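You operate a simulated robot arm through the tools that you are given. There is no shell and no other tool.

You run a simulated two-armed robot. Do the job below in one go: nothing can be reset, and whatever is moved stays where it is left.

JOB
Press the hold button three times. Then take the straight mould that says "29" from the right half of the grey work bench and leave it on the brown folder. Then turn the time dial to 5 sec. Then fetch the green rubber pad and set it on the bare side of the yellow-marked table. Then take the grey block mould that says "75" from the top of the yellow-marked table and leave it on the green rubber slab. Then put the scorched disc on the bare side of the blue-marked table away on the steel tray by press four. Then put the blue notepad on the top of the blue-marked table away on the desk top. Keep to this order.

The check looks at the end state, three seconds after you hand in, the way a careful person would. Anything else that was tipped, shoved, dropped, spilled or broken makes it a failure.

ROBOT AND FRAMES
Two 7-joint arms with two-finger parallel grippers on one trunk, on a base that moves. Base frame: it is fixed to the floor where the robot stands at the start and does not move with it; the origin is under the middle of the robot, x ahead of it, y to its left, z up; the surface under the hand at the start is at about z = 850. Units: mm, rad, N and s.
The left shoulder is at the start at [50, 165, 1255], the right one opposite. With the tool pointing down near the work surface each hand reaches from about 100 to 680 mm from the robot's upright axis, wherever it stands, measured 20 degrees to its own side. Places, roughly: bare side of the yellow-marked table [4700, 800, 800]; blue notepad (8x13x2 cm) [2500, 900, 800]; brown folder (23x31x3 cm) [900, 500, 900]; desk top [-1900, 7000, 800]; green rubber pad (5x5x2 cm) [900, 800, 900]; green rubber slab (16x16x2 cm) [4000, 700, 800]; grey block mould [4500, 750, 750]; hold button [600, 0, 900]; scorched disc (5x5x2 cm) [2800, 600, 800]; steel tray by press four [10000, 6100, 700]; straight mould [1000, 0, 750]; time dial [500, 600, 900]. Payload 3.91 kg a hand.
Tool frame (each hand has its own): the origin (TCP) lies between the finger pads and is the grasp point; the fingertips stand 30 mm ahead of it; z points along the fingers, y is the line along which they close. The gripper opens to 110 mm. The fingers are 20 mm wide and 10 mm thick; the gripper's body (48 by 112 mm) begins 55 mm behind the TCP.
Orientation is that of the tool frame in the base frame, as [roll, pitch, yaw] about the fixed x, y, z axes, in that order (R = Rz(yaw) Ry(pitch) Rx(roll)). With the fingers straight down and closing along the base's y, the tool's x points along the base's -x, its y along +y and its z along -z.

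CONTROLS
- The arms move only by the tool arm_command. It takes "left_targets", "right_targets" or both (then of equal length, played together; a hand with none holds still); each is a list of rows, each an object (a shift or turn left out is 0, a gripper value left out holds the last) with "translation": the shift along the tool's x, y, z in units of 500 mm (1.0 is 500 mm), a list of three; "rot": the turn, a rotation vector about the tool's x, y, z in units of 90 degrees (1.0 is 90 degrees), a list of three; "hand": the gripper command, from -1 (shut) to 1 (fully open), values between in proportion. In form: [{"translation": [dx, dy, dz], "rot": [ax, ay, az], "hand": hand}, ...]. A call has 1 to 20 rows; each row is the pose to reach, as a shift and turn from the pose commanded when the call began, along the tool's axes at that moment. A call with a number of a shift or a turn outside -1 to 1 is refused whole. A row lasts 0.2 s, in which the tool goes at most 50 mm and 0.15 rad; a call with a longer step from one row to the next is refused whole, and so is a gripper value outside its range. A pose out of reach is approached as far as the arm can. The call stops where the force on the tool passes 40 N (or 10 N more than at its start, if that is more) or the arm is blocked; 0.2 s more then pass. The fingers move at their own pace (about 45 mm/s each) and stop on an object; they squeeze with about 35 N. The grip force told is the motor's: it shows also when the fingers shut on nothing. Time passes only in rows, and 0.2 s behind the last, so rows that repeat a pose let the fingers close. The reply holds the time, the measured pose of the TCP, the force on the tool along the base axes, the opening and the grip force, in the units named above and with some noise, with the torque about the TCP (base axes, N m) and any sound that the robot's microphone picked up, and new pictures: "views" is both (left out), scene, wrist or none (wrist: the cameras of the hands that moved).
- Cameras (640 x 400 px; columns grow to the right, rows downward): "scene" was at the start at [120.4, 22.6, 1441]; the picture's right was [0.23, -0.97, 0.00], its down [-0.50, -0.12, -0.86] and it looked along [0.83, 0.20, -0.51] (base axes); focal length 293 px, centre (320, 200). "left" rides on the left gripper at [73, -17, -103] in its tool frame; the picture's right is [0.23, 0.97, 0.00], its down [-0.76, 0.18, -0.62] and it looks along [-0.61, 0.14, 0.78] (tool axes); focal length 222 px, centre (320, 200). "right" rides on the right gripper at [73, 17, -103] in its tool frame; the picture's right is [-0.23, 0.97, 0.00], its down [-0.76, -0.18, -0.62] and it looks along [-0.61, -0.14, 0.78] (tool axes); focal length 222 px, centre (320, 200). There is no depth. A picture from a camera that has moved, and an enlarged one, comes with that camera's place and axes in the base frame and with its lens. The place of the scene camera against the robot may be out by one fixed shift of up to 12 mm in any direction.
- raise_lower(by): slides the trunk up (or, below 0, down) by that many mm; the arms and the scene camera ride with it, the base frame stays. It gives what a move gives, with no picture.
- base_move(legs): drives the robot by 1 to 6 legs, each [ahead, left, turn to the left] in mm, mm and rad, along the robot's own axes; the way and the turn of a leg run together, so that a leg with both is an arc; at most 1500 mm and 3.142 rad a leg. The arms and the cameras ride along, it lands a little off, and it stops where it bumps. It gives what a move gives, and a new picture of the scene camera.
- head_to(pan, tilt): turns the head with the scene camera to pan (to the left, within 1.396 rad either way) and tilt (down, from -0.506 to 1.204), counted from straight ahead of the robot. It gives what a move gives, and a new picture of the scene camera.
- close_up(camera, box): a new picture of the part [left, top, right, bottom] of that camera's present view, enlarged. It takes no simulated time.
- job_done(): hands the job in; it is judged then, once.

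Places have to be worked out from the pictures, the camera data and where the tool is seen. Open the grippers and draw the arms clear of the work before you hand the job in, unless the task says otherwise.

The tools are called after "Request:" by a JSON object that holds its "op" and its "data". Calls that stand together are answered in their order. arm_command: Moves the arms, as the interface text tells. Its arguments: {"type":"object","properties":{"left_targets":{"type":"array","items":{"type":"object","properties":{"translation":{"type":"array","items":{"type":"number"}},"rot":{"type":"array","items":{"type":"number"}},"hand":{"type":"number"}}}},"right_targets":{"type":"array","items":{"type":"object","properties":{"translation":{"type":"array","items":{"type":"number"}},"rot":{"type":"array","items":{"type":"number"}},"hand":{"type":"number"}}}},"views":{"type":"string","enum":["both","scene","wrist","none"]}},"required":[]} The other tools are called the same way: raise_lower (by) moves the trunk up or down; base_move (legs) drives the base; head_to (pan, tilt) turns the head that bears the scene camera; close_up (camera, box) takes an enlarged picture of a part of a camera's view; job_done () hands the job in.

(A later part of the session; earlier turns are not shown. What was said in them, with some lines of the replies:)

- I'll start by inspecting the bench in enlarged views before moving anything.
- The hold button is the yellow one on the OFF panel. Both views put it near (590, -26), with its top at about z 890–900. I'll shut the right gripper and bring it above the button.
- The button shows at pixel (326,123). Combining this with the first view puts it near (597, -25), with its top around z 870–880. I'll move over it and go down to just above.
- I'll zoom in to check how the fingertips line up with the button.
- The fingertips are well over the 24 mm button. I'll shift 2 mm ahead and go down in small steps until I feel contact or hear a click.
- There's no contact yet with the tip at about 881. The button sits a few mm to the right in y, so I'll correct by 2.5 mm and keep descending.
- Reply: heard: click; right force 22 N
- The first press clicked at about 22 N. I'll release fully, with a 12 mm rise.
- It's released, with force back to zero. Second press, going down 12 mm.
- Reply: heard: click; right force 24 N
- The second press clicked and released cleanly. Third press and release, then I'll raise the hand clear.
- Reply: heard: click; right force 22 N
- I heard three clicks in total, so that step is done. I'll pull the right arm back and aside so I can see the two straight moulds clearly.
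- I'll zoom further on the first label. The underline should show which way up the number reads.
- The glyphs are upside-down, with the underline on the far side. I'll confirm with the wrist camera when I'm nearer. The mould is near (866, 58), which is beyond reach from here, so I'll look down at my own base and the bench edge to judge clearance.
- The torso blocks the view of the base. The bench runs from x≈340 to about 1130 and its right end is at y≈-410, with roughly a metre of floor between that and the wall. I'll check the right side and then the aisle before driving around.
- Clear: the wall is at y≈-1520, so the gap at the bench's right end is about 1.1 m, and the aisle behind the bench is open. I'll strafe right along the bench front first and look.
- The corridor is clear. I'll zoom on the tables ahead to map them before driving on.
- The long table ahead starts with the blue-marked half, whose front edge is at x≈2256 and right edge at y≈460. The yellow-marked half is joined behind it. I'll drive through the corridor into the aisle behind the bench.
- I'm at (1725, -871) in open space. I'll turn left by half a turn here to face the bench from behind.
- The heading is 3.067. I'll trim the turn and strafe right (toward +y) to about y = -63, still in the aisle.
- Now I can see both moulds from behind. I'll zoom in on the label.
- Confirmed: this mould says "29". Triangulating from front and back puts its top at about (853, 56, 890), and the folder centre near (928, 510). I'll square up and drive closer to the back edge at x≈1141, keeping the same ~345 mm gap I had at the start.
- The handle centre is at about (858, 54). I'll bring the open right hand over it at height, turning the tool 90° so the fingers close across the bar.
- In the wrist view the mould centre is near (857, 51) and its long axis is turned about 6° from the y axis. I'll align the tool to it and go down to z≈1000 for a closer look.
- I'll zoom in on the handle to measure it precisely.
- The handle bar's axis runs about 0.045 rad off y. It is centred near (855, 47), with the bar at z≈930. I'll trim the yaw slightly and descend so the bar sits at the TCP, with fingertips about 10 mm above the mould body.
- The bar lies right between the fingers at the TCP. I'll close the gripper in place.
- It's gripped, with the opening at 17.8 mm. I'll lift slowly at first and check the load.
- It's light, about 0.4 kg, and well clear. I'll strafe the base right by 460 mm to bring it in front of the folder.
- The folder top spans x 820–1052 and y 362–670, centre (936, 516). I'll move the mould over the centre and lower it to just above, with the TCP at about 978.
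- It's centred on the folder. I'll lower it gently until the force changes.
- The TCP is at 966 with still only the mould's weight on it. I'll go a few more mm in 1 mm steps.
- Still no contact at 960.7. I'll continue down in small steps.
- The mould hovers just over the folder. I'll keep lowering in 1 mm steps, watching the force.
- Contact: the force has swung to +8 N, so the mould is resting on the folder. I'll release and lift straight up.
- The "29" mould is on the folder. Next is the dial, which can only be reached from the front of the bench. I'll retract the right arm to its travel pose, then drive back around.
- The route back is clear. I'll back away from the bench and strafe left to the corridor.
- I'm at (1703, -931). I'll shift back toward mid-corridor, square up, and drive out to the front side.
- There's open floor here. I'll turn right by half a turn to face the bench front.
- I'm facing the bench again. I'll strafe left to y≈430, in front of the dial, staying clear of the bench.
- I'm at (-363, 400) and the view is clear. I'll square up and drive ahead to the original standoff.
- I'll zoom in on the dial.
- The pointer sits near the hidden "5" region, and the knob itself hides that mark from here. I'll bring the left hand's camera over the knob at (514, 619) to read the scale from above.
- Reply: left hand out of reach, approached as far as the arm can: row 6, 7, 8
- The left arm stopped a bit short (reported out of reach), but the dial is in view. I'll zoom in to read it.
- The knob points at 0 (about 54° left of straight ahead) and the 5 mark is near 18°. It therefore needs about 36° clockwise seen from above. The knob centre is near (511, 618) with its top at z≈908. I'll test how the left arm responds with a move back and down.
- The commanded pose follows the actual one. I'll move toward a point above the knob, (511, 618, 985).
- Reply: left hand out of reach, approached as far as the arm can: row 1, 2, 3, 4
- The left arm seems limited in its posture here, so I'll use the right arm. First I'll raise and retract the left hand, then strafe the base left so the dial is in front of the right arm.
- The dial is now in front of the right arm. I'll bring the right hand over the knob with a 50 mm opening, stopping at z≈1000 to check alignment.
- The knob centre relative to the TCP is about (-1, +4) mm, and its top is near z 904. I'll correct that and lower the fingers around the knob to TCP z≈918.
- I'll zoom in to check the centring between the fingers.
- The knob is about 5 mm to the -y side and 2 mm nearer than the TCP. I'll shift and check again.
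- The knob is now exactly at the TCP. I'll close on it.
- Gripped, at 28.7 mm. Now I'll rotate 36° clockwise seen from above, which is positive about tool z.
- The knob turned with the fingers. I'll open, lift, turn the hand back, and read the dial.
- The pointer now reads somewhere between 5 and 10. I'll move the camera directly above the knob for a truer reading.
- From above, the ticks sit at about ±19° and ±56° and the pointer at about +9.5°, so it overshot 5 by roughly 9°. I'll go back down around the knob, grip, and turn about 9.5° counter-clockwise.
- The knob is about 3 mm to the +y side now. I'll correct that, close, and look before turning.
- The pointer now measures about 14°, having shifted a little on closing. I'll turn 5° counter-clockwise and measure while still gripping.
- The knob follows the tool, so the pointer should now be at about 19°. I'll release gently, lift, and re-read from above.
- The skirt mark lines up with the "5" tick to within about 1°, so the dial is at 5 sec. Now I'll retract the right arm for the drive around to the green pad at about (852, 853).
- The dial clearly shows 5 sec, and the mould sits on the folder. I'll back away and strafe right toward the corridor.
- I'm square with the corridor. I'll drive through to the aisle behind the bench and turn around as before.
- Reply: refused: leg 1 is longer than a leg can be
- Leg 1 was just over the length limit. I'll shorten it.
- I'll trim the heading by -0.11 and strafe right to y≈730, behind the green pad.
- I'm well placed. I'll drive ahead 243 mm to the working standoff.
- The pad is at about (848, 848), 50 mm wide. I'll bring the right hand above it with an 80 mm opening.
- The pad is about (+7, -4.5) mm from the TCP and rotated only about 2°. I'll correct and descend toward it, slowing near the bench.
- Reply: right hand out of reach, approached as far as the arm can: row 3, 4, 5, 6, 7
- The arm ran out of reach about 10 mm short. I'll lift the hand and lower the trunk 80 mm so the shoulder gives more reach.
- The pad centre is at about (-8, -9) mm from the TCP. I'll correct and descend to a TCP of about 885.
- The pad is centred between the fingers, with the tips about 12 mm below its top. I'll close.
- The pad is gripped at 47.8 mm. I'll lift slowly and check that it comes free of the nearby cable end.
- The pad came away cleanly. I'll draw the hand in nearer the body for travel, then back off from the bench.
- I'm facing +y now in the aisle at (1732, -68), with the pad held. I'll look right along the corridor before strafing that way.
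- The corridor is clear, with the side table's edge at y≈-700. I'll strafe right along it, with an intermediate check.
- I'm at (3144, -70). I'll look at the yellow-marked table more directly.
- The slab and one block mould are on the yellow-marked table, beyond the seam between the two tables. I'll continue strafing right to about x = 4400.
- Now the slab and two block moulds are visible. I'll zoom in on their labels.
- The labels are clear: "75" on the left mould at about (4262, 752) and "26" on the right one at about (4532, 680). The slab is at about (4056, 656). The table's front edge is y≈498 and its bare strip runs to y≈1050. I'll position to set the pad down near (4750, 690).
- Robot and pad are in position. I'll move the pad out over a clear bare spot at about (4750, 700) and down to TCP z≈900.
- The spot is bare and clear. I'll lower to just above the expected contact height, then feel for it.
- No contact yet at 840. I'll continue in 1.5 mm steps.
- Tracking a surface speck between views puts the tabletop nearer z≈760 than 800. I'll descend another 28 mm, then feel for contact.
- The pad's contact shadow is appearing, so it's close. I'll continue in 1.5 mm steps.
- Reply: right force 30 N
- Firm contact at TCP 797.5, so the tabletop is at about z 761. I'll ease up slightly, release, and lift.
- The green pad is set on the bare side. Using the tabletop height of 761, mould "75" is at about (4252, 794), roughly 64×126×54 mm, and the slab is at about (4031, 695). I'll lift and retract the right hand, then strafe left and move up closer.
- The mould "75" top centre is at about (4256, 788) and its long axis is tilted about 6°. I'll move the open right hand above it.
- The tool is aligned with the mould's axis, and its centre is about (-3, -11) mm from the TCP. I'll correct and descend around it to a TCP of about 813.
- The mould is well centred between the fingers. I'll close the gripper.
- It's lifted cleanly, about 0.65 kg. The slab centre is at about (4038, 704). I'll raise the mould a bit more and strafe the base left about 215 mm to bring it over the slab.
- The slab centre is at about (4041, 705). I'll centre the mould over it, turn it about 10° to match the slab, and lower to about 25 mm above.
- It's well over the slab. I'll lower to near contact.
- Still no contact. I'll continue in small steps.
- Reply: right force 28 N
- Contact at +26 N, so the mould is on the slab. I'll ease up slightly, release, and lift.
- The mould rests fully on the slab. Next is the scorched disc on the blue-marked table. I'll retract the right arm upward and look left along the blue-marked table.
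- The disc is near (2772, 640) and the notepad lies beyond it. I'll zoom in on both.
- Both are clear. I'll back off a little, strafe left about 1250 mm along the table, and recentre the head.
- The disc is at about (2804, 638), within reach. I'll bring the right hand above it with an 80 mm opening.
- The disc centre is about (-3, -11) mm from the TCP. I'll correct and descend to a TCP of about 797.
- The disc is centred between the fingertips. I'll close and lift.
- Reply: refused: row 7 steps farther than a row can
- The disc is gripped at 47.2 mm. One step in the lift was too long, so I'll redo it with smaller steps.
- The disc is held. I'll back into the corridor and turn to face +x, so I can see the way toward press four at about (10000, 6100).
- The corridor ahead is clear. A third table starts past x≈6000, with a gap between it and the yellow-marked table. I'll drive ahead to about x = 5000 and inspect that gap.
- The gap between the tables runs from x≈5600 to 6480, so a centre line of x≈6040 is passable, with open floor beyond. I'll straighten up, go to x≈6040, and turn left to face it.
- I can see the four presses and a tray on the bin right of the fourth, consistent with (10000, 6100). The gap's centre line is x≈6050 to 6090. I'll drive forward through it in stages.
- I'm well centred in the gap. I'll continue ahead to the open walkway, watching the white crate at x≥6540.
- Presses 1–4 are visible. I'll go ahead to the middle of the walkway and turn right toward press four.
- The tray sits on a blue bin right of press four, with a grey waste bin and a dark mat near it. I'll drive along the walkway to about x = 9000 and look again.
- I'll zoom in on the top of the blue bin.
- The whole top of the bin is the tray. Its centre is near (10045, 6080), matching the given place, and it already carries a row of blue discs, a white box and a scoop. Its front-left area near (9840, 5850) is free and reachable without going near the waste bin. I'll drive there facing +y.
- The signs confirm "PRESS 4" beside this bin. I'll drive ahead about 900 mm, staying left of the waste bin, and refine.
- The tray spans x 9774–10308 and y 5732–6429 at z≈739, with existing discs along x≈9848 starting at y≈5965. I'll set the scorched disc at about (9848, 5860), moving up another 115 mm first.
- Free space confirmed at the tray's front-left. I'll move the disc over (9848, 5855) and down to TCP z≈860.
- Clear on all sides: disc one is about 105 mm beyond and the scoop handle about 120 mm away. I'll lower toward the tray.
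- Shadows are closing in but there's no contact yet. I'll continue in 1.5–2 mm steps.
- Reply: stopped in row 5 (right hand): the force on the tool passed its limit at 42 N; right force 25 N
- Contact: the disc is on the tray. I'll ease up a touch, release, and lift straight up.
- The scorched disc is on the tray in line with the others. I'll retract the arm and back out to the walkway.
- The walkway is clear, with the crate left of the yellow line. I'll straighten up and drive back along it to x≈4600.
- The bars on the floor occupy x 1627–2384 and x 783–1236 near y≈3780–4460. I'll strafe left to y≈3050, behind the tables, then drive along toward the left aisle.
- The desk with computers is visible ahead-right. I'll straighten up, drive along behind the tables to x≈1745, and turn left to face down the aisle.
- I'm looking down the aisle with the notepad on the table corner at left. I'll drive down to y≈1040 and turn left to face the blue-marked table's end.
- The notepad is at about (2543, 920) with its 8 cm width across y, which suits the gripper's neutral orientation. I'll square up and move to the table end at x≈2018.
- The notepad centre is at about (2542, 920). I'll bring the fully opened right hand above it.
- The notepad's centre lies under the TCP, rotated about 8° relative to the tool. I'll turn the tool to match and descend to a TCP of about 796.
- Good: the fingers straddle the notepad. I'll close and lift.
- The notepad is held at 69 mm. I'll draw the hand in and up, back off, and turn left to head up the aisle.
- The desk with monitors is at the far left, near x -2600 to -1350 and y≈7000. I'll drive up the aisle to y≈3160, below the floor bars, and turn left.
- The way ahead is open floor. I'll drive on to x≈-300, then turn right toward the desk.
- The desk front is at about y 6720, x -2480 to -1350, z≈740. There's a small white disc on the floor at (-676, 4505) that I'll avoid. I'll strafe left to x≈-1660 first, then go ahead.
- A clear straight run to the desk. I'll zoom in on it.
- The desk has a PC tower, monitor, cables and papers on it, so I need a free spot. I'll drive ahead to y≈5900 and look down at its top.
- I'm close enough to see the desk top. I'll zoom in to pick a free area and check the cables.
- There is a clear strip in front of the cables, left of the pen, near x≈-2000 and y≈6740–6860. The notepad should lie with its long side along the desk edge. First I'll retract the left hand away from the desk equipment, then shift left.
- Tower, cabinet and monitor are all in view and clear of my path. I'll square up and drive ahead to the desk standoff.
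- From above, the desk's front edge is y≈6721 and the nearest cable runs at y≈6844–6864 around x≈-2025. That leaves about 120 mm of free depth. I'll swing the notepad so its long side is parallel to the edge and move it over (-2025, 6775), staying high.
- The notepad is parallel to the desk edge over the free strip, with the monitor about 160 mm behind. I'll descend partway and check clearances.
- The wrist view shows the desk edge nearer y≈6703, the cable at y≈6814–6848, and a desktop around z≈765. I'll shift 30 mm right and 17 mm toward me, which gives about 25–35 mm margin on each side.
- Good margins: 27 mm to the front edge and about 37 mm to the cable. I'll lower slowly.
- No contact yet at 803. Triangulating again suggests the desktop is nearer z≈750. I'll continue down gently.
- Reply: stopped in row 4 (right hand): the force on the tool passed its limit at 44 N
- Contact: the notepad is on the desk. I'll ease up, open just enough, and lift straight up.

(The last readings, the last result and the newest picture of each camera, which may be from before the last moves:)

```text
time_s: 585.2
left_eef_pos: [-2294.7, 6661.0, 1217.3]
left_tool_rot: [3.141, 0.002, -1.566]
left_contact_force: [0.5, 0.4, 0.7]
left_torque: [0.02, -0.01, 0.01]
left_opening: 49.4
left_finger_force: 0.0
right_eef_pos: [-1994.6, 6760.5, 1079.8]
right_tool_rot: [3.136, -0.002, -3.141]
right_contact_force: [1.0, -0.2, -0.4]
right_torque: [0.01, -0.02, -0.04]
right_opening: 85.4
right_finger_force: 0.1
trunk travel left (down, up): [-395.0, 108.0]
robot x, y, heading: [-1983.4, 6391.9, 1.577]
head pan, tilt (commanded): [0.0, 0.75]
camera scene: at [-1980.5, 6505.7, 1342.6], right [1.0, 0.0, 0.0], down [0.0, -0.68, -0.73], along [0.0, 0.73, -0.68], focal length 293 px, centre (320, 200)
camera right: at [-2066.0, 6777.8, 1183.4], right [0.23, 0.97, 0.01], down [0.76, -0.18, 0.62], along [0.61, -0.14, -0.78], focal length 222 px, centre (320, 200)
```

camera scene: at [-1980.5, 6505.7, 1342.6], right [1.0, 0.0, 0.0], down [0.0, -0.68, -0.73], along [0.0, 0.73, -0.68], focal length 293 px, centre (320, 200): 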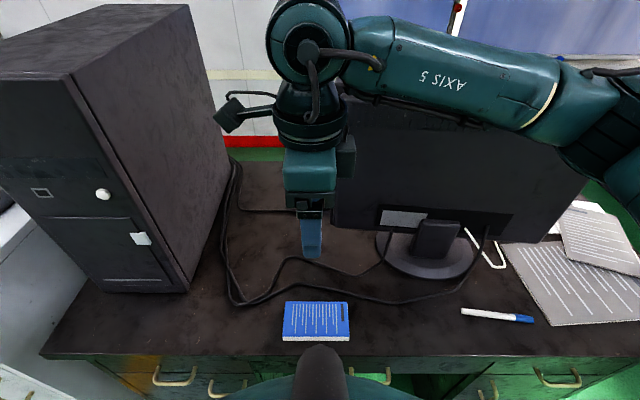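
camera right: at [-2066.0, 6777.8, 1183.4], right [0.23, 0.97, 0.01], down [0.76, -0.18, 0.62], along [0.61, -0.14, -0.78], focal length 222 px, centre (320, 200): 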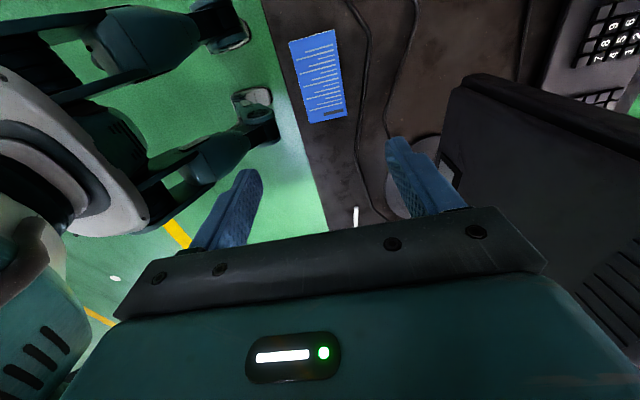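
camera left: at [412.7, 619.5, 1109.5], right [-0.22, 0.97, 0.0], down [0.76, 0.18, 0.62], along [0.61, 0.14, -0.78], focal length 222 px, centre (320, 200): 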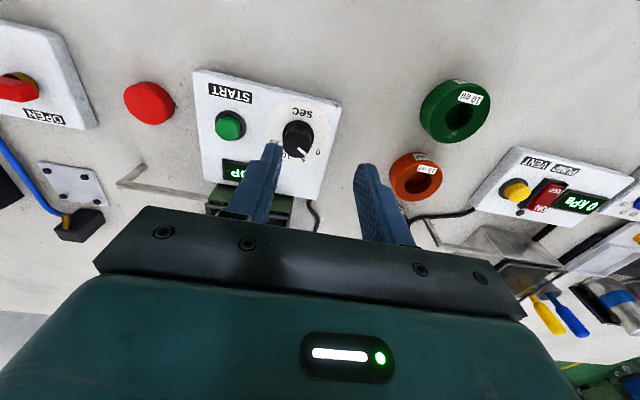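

The notepad lies fully on the desk, clear of the cables, pen and edge. I'll withdraw the arm toward me, open both grippers, and back away.

Request:
{"op": "arm_command", "data": {"right_targets": [{"translation": [-0.02, -0.06, -0.02], "hand": 1}, {"translation": [-0.05, -0.12, -0.03], "hand": 1}, {"translation": [-0.08, -0.18, -0.04], "hand": 1}, {"translation": [-0.12, -0.24, -0.05], "hand": 1}, {"translation": [-0.16, -0.3, -0.05], "hand": 1}, {"translation": [-0.16, -0.3, -0.05], "hand": 1}], "left_targets": [{"hand": 1}, {"hand": 1}, {"hand": 1}, {"hand": 1}, {"hand": 1}, {"hand": 1}], "views": "none"}}

Request:
{"op": "base_move", "data": {"legs": [[-450, 0, 0]]}}

Request:
{"op": "head_to", "data": {"pan": 0.0, "tilt": 0.5}}

```text
time_s: 586.6
left_eef_pos: [-2294.3, 6660.4, 1217.7]
left_tool_rot: [-3.14, 0.001, -1.567]
left_contact_force: [0.0, -0.3, 0.1]
left_torque: [0.0, 0.0, 0.02]
left_opening: 110.2
left_finger_force: 0.1
right_eef_pos: [-1914.1, 6611.2, 1098.9]
right_tool_rot: [3.136, -0.001, 3.14]
right_contact_force: [0.1, 0.6, 0.8]
right_torque: [-0.01, 0.02, -0.01]
right_opening: 110.0
right_finger_force: 0.0
trunk travel left (down, up): [-395.0, 108.0]
robot x, y, heading: [-1983.2, 6392.5, 1.574]
head pan, tilt (commanded): [0.0, 0.75]
```

```text
time_s: 589.3
left_eef_pos: [-2292.7, 6214.0, 1216.9]
left_tool_rot: [3.141, 0.002, -1.569]
left_contact_force: [0.4, 0.0, 0.3]
left_torque: [0.0, 0.04, -0.04]
left_opening: 110.0
left_finger_force: 0.0
right_eef_pos: [-1911.5, 6164.1, 1100.1]
right_tool_rot: [3.135, 0.0, 3.14]
right_contact_force: [-0.1, -0.7, -0.5]
right_torque: [-0.01, -0.03, -0.04]
right_opening: 109.9
right_finger_force: 0.1
trunk travel left (down, up): [-395.0, 108.0]
robot x, y, heading: [-1982.4, 5943.9, 1.573]
head pan, tilt (commanded): [0.0, 0.75]
camera scene: at [-1978.8, 6059.1, 1342.7], right [1.0, 0.0, 0.0], down [0.0, -0.68, -0.73], along [0.0, 0.73, -0.68], focal length 293 px, centre (320, 200)
```

scene: 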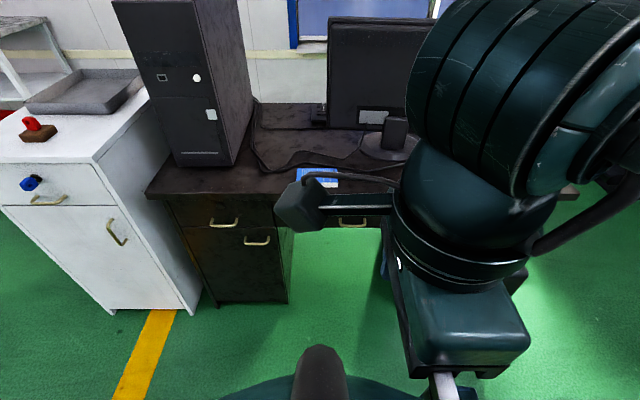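

```text
time_s: 590.0
left_eef_pos: [-2293.1, 6215.6, 1217.1]
left_tool_rot: [-3.141, 0.001, -1.569]
left_contact_force: [0.4, 0.4, 0.7]
left_torque: [-0.01, -0.01, 0.0]
left_opening: 109.7
left_finger_force: 0.0
right_eef_pos: [-1910.7, 6163.8, 1099.9]
right_tool_rot: [3.135, 0.001, 3.138]
right_contact_force: [0.7, 0.2, 0.0]
right_torque: [-0.02, -0.02, 0.01]
right_opening: 109.9
right_finger_force: 0.0
trunk travel left (down, up): [-395.0, 108.0]
robot x, y, heading: [-1983.1, 5945.2, 1.574]
head pan, tilt (commanded): [0.0, 0.499]
camera scene: at [-1978.8, 6067.7, 1364.5], right [1.0, 0.0, 0.0], down [0.0, -0.48, -0.88], along [0.0, 0.88, -0.48], focal length 293 px, centre (320, 200)
```

scene: 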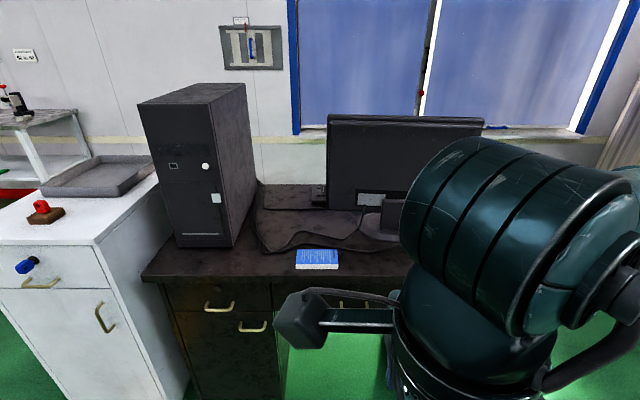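

The notepad is on the desk, both grippers are open, and the arms are clear. All seven steps were done in order, so I'm handing the job in.

Request:
{"op": "job_done", "data": {}}

```text
The job is handed in.
```

All seven steps are done in the order you gave, and the job is handed in. I haven't had a result back from the check.

1. **Hold button:** pressed three times, with a click heard each time. The panel display still read OFF afterwards.
2. **Straight mould "29":** set on the brown folder. I read the label close up before lifting it.
3. **Time dial:** on the 5 sec mark to within about 1°. My first turn overshot, so I corrected it.
4. **Green rubber pad:** on the bare side of the yellow-marked table, to the right of the "26" mould.
5. **Block mould "75":** resting fully on the green rubber slab.
6. **Scorched disc:** on the steel tray by press four, in line with the blue discs already there. I took the large tray covering the top of the blue bin as the steel tray, not the white box standing on it, because its position matches the place you gave.
7. **Blue notepad:** near the front edge of the desk top, clear of the cables and pen.

No other objects were seen to move. Both grippers are open and the arms are clear of the desk.
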